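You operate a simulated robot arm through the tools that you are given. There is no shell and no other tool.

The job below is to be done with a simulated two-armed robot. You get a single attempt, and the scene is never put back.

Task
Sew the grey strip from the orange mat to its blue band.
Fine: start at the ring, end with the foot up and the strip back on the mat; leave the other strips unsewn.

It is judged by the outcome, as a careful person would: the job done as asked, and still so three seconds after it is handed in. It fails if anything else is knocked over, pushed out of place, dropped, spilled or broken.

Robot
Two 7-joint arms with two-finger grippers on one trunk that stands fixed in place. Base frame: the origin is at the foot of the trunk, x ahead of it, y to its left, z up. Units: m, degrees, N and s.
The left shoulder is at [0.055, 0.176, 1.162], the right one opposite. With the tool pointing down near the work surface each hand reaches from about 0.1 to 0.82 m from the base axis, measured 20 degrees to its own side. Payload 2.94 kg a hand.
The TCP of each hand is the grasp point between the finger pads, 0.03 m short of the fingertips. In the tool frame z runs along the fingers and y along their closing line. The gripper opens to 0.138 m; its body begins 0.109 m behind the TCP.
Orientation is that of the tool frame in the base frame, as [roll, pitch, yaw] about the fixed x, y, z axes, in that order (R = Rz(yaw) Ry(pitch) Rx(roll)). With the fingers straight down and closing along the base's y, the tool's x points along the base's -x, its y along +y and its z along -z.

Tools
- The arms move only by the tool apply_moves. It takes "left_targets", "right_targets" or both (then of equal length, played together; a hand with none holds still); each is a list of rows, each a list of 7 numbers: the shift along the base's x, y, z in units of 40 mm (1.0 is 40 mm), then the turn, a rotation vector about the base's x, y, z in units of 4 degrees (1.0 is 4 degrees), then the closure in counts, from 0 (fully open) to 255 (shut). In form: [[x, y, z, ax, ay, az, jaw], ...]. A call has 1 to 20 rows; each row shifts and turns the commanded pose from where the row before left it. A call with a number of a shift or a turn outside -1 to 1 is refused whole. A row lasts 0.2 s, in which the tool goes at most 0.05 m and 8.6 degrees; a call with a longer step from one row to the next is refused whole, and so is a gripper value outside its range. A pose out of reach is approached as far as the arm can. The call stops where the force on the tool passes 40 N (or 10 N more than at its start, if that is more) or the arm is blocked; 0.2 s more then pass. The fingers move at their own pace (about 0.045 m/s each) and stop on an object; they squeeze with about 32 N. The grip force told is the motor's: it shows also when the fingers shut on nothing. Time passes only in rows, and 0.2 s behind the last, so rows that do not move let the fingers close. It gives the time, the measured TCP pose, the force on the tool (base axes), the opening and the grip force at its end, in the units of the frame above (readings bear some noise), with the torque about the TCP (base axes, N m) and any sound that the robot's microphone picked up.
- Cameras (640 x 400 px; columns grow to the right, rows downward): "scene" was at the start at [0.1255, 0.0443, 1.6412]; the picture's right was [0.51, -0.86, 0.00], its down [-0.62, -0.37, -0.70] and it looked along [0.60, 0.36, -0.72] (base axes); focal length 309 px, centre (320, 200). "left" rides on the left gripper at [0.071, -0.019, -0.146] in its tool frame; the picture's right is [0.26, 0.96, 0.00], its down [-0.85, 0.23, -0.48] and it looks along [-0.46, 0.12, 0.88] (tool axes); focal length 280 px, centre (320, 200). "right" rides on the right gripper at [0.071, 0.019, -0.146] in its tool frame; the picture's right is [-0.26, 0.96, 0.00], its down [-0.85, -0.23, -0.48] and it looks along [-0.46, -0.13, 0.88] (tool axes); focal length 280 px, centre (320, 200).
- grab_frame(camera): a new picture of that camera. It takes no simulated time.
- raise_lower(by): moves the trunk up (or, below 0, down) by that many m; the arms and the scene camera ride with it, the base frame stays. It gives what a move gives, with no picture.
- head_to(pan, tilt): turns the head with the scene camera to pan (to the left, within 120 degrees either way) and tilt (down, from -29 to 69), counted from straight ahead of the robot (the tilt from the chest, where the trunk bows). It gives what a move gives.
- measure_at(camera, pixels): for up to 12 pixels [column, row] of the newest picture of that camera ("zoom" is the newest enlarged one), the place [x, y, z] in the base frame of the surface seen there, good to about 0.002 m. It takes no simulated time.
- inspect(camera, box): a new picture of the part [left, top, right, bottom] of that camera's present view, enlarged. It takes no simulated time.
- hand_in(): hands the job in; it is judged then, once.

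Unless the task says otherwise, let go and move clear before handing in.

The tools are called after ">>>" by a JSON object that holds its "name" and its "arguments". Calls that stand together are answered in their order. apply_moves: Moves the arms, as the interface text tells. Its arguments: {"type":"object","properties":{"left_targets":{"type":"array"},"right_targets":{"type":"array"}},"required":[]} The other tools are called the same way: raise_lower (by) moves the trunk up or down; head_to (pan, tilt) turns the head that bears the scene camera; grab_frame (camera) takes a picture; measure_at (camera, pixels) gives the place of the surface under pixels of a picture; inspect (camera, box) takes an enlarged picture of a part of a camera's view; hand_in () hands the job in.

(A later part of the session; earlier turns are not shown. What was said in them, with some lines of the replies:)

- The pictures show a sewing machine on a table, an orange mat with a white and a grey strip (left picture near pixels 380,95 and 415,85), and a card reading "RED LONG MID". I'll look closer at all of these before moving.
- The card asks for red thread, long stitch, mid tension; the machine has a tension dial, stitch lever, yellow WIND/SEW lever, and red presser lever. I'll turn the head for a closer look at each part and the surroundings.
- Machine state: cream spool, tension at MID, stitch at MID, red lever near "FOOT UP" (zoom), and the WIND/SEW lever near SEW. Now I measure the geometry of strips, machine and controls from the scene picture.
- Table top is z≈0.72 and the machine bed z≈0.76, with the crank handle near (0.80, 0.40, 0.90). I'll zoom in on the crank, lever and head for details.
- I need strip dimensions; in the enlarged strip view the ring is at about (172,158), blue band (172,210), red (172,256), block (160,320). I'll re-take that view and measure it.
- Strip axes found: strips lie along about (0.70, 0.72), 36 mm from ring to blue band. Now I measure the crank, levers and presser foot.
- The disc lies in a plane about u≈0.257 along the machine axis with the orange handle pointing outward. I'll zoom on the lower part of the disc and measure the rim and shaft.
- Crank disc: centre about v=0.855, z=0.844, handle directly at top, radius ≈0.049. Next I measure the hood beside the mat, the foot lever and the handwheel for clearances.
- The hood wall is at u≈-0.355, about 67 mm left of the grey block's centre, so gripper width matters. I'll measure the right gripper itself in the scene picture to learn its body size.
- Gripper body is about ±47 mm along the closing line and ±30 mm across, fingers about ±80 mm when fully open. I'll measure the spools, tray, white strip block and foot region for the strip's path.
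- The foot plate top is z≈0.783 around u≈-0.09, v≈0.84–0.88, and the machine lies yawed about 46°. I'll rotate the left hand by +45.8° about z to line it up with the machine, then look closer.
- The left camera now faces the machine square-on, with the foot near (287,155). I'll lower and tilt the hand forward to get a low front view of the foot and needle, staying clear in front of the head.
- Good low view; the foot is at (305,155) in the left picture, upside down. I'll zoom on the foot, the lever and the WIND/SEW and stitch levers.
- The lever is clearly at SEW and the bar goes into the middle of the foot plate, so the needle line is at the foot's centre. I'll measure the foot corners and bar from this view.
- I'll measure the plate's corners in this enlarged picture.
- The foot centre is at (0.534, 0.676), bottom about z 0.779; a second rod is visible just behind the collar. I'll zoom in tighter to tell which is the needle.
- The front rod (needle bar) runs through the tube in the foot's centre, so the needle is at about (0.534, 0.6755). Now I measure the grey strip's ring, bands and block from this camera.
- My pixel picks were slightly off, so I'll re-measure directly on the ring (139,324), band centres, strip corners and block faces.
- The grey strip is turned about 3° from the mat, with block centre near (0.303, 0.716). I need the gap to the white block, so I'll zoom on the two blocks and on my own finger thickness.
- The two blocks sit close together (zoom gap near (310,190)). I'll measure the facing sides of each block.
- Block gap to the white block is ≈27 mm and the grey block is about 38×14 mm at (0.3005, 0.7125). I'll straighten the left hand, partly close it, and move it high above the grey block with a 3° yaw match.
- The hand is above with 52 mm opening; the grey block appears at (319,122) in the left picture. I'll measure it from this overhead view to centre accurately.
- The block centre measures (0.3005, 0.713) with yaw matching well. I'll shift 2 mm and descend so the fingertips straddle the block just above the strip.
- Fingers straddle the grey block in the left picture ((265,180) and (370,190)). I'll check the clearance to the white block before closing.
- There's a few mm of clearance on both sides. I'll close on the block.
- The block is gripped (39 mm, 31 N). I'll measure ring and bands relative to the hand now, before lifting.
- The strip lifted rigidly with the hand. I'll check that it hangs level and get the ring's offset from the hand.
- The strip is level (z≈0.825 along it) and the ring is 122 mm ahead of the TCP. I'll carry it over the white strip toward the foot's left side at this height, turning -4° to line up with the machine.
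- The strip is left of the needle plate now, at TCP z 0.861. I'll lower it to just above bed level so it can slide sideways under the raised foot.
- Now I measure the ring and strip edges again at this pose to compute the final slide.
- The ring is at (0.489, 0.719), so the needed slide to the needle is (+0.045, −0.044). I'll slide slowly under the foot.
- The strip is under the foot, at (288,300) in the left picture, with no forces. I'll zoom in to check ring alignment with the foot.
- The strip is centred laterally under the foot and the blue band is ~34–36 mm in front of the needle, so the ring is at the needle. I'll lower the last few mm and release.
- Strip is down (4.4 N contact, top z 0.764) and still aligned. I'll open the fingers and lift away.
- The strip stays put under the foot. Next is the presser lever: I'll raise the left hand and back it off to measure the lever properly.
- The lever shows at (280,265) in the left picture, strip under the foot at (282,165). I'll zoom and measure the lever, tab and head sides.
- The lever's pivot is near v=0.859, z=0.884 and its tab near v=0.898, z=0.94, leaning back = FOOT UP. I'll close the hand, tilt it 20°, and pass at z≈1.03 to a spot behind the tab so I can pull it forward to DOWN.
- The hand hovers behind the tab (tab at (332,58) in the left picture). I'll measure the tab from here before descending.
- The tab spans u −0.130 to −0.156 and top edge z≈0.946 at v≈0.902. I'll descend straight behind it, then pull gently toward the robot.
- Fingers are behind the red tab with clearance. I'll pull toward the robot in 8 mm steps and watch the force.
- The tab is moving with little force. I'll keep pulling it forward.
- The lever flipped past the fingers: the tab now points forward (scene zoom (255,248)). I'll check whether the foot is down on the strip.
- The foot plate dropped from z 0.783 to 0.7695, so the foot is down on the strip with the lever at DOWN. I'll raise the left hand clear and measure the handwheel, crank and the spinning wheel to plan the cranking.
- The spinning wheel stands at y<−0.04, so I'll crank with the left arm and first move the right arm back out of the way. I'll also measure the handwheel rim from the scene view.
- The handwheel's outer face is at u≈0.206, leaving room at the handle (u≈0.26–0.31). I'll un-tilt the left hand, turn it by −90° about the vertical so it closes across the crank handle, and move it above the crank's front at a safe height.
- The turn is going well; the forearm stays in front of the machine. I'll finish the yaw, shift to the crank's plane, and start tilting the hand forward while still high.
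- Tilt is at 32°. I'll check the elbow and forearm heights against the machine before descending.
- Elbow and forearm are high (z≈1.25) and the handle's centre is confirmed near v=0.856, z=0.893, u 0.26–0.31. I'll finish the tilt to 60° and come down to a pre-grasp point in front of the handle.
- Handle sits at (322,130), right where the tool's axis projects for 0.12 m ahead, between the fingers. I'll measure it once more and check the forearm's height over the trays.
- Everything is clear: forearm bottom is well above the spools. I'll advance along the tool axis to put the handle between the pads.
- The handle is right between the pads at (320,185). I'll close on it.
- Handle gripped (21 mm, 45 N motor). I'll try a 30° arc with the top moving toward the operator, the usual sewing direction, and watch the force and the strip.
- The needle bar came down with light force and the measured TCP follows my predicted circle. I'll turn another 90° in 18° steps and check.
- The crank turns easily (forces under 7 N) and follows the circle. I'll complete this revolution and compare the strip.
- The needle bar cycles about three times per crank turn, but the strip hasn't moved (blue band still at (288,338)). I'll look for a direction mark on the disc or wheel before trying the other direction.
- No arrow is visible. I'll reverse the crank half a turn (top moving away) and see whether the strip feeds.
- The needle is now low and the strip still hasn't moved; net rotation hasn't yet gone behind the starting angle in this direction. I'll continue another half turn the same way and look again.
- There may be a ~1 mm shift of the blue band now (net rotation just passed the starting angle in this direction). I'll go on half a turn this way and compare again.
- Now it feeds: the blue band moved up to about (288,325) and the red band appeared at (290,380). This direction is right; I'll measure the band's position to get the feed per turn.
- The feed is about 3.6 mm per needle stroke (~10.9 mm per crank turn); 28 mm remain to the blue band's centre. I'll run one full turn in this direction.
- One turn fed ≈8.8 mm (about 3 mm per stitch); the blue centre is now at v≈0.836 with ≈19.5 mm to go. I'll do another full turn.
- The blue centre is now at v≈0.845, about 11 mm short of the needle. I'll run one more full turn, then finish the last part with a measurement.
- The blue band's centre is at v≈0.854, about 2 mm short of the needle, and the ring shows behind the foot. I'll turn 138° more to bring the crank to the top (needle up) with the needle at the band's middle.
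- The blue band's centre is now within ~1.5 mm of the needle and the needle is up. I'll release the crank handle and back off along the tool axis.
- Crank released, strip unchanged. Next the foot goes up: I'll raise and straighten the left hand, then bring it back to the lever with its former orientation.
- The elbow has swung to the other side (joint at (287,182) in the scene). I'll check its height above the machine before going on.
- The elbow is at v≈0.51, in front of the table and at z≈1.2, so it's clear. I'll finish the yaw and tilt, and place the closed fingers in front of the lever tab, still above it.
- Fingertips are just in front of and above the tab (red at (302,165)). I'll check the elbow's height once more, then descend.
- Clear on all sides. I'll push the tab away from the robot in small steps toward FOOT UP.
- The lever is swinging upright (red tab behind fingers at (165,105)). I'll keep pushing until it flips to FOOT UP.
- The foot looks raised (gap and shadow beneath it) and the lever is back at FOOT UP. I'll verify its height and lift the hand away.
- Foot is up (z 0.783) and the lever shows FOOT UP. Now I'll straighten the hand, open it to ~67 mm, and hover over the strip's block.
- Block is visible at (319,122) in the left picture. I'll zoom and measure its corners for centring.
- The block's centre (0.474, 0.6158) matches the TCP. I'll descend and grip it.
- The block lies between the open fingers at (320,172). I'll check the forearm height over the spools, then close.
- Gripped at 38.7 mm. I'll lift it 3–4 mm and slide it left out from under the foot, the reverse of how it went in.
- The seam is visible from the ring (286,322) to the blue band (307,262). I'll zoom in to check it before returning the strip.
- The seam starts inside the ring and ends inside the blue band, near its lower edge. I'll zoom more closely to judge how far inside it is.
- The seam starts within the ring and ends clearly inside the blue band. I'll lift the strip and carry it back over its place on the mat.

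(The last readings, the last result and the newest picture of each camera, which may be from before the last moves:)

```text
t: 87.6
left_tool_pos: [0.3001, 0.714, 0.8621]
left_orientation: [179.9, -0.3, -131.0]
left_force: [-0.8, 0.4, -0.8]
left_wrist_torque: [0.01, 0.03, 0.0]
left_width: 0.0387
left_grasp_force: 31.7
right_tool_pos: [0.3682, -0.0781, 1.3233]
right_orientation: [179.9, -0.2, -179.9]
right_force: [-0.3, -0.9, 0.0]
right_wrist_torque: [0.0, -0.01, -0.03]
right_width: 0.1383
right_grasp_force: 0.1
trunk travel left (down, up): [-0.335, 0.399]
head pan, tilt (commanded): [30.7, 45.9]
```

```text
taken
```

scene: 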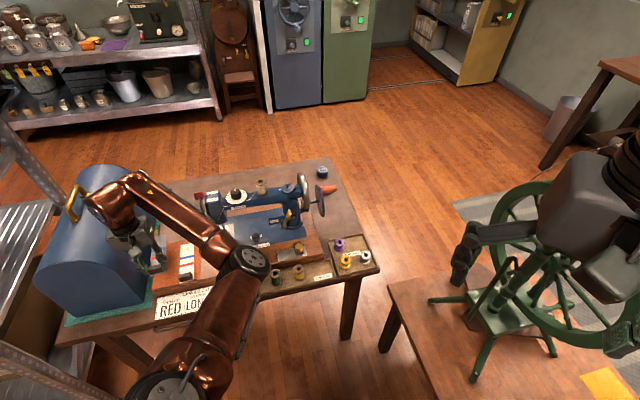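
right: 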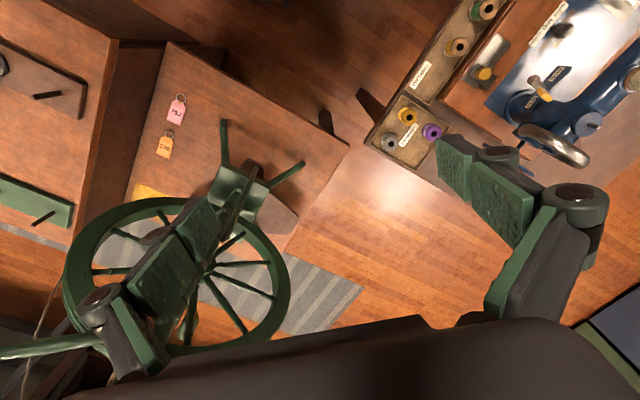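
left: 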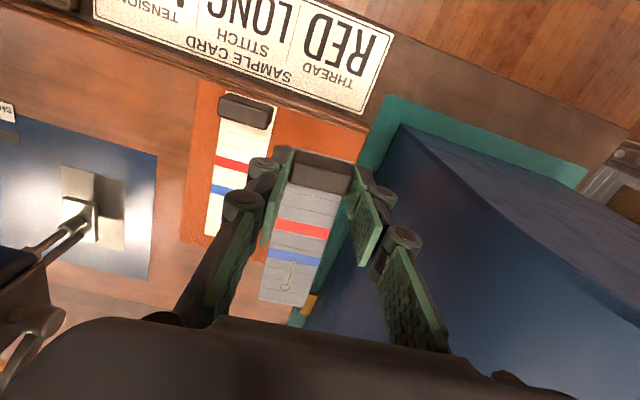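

The strip is above its original place (TCP 2 mm off, which I'll correct). I'll lower it onto the mat.

>>> {"name": "apply_moves", "arguments": {"left_targets": [[0.035, -0.035, -0.6, 0, 0, 0, 255], [0, 0, -0.5, 0, 0, 0, 255], [0, 0, -0.3, 0, 0, 0, 255], [0, 0, -0.1, 0, 0, 0, 255], [0, 0, 0, 0, 0, 0, 255]]}}

>>> {"name": "grab_frame", "arguments": {"camera": "left"}}

>>> {"name": "inspect", "arguments": {"camera": "left", "box": [180, 90, 420, 320]}}

```text
t: 88.8
left_tool_pos: [0.3021, 0.712, 0.8017]
left_orientation: [179.8, -0.2, -131.1]
left_force: [0.6, 0.6, -0.4]
left_wrist_torque: [-0.03, 0.01, -0.02]
left_width: 0.0388
left_grasp_force: 32.0
right_tool_pos: [0.3687, -0.0779, 1.3247]
right_orientation: [180.0, -0.1, -179.9]
right_force: [-0.8, -0.7, 0.6]
right_wrist_torque: [-0.01, -0.01, 0.0]
right_width: 0.1381
right_grasp_force: 0.0
trunk travel left (down, up): [-0.335, 0.399]
head pan, tilt (commanded): [30.7, 45.9]
```

```text
taken
```

left: 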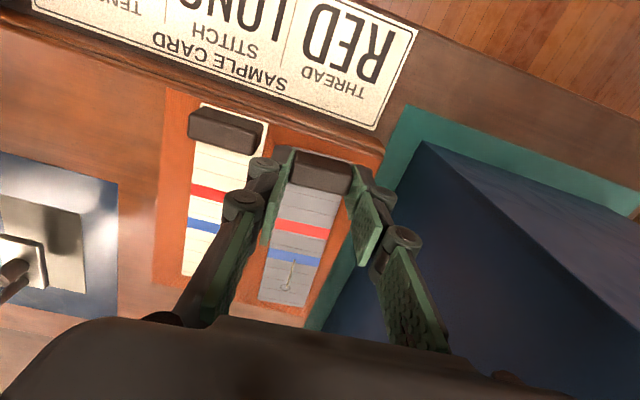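

```text
1.74 times, centred on (300, 205) of left
```

zoom: 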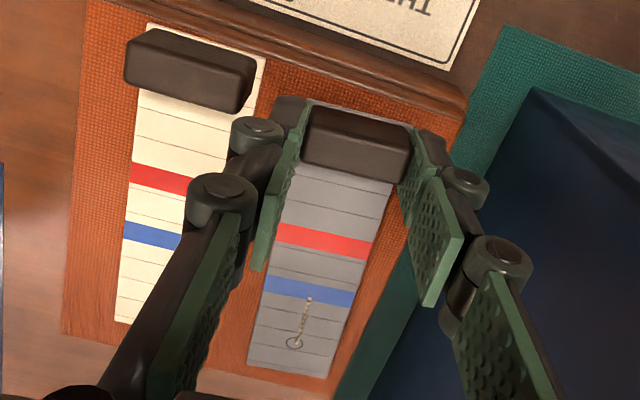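

It's about 1–2 mm above the mat. I'll lower until light contact, then release with a small opening to stay clear of the white block.

>>> {"name": "apply_moves", "arguments": {"left_targets": [[0, 0, -0.04, 0, 0, 0, 255], [0, 0, 0, 0, 0, 0, 255]]}}

```text
t: 89.4
left_tool_pos: [0.3008, 0.7117, 0.8002]
left_orientation: [179.9, 0.0, -131.1]
left_force: [-0.8, 1.3, 5.1]
left_wrist_torque: [-0.02, 0.03, 0.0]
left_width: 0.0385
left_grasp_force: 32.0
right_tool_pos: [0.3674, -0.0763, 1.3242]
right_orientation: [-180.0, 0.0, 180.0]
right_force: [0.2, -0.1, -0.7]
right_wrist_torque: [-0.05, 0.04, -0.01]
right_width: 0.138
right_grasp_force: 0.1
trunk travel left (down, up): [-0.335, 0.399]
head pan, tilt (commanded): [30.7, 45.9]
```

The strip touches the mat (5 N upward). I'll open to about 52 mm, then rise straight up.

>>> {"name": "apply_moves", "arguments": {"left_targets": [[0, 0, 0, 0, 0, 0, 170], [0, 0, 0, 0, 0, 0, 160], [0, 0, 0, 0, 0, 0, 160], [0, 0, 0, 0, 0, 0, 160], [0, 0, 0.3, 0, 0, 0, 160], [0, 0, 0.6, 0, 0, 0, 160], [0, 0, 1, 0, 0, 0, 160], [0, 0, 1, 0, 0, 0, 160], [0, 0, 1, 0, 0, 0, 160]]}}

>>> {"name": "grab_frame", "arguments": {"camera": "left"}}

>>> {"name": "grab_frame", "arguments": {"camera": "scene"}}

```text
t: 91.4
left_tool_pos: [0.3006, 0.7074, 0.9563]
left_orientation: [180.0, -0.2, -131.1]
left_force: [-0.5, -0.9, 0.3]
left_wrist_torque: [0.03, 0.01, -0.01]
left_width: 0.0514
left_grasp_force: 0.0
right_tool_pos: [0.3679, -0.078, 1.3245]
right_orientation: [179.9, -0.1, 180.0]
right_force: [-0.1, -0.1, 0.3]
right_wrist_torque: [0.03, -0.03, -0.02]
right_width: 0.1382
right_grasp_force: 0.1
trunk travel left (down, up): [-0.335, 0.399]
head pan, tilt (commanded): [30.7, 45.9]
```

```text
taken
```

left: 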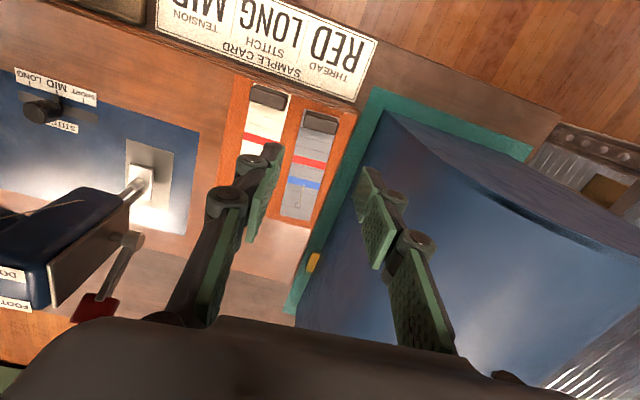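

```text
taken
```

scene: 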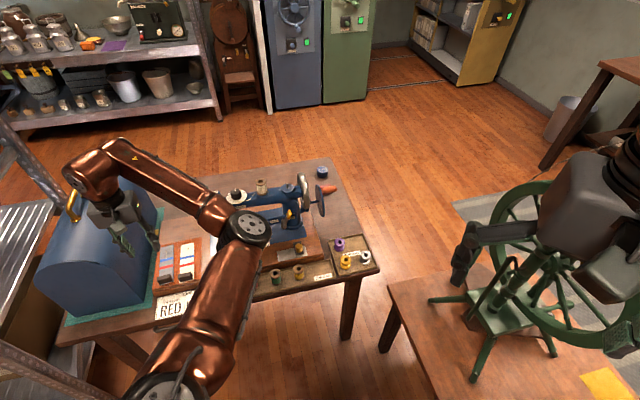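

The strip is back on the mat and the hand is clear. I'll raise the left arm away and inspect the whole table.

>>> {"name": "apply_moves", "arguments": {"left_targets": [[0, 0, 1, 0, 0, 0, 160], [0, 0, 1, 0, 0, 0, 160], [0, 0, 1, 0, 0, 0, 160], [-0.2, -0.5, 0.6, 0, 0, 0, 160], [-0.2, -0.7, 0.3, 0, 0, 0, 160], [-0.2, -0.7, 0, 0, 0, 0, 160], [-0.2, -0.7, 0, 0, 0, 0, 160], [-0.2, -0.7, 0, 0, 0, 0, 160], [0, 0, 0, 0, 0, 0, 160]]}}

>>> {"name": "grab_frame", "arguments": {"camera": "scene"}}

>>> {"name": "inspect", "arguments": {"camera": "scene", "box": [140, 165, 300, 300]}}

>>> {"name": "grab_frame", "arguments": {"camera": "left"}}

```text
t: 93.4
left_tool_pos: [0.2588, 0.5786, 1.1104]
left_orientation: [179.9, -0.1, -131.1]
left_force: [-0.3, -0.1, -0.2]
left_wrist_torque: [0.0, 0.0, 0.01]
left_width: 0.0514
left_grasp_force: 0.1
right_tool_pos: [0.3683, -0.0768, 1.3238]
right_orientation: [-179.9, 0.0, 180.0]
right_force: [-0.1, -1.0, -1.0]
right_wrist_torque: [-0.04, 0.01, -0.05]
right_width: 0.1378
right_grasp_force: 0.0
trunk travel left (down, up): [-0.335, 0.399]
head pan, tilt (commanded): [30.7, 45.9]
```

```text
taken
```

scene: 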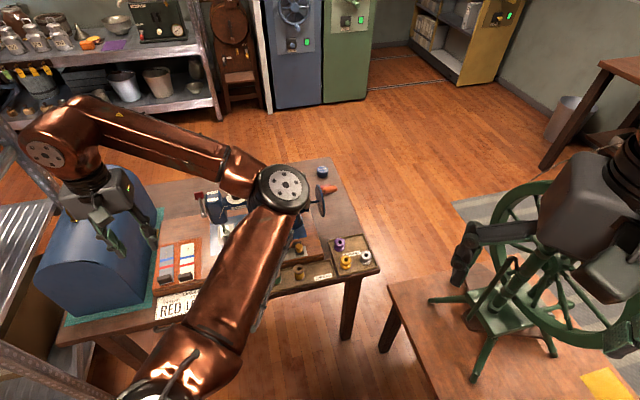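

```text
2.96 times, centred on (220, 232) of scene
```

zoom: 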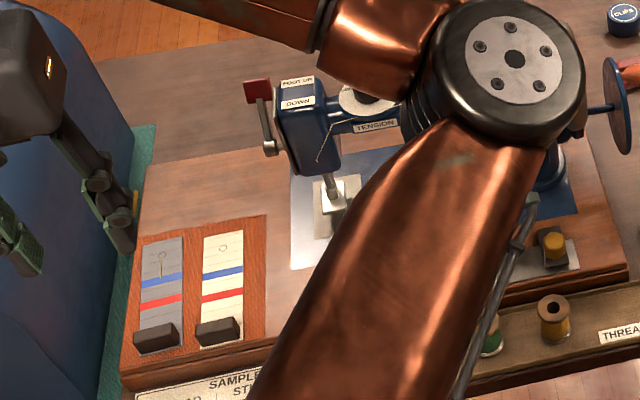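

```text
taken
```

left: 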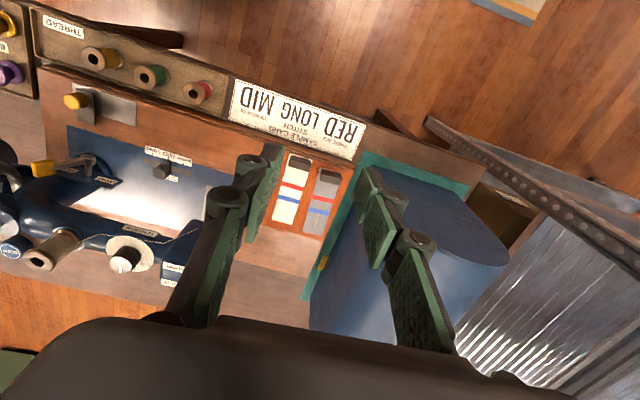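

All looks in place: spools upright, lever at FOOT UP. I'll zoom on both strips and the foot for a last check.

>>> {"name": "inspect", "arguments": {"camera": "scene", "box": [150, 225, 210, 290]}}

>>> {"name": "measure_at", "arguments": {"camera": "zoom", "pixels": [[220, 120], [250, 340], [230, 200], [150, 120], [340, 110]]}}

>>> {"name": "inspect", "arguments": {"camera": "left", "box": [0, 0, 370, 300]}}

>>> {"name": "inspect", "arguments": {"camera": "scene", "box": [190, 190, 250, 245]}}

```text
6.15 times, centred on (180, 258) of scene
```

zoom: 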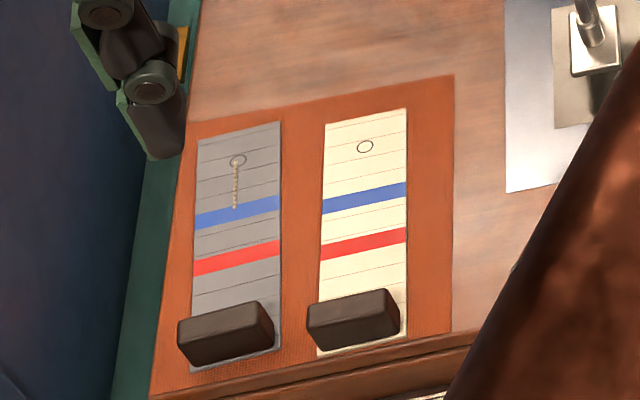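

```text
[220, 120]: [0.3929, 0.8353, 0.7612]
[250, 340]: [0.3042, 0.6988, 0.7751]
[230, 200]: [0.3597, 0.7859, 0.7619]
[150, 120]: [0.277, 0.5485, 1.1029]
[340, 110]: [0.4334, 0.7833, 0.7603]
```

```text
1.33 times, centred on (185, 150) of left
```

zoom: 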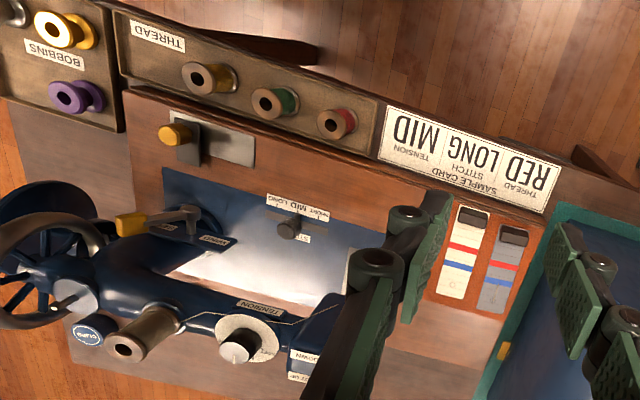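

```text
7.27 times, centred on (220, 218) of scene
```

zoom: 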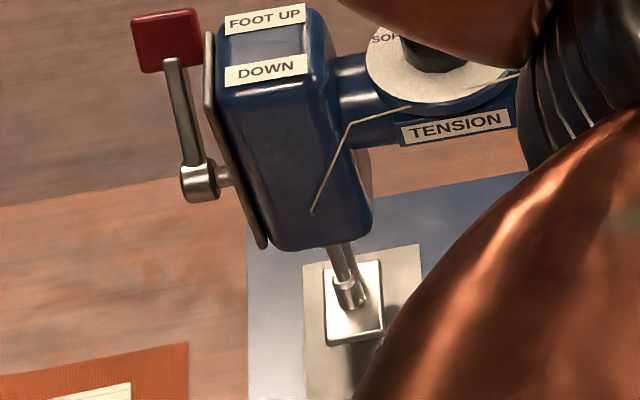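

The job is finished and I'm handing it in now. The seam on the grey strip runs from inside the ring (238,160) into the blue band (235,208). The strip is back on the orange mat beside the unsewn white one. The lever is at FOOT UP with the foot raised, nothing else has moved, and both hands are clear.

>>> {"name": "hand_in", "arguments": {}}

```text
The job is handed in.
```

The grey strip is sewn from its ring into its blue band and is back on the orange mat. The job has been handed in. The presser foot is up, the white strip is unsewn, and nothing else on the table was disturbed as far as I could see.

- **Where the seam ends:** it stops about 30% of the way into the blue band from the ring side, not at the middle. It starts inside the ring, close to its centre.
- **Crank direction:** I first turned the crank about three-quarters of a turn the wrong way. The needle moved but the strip did not feed. I then found the right direction and sewed the whole seam that way.
- **Settings not changed:** I sewed with what was already on the machine: cream thread, MID stitch and MID tension. The sample card on the table says RED thread, LONG stitch and MID tension. Your instructions didn't mention the card, so I left the thread and stitch as they were.
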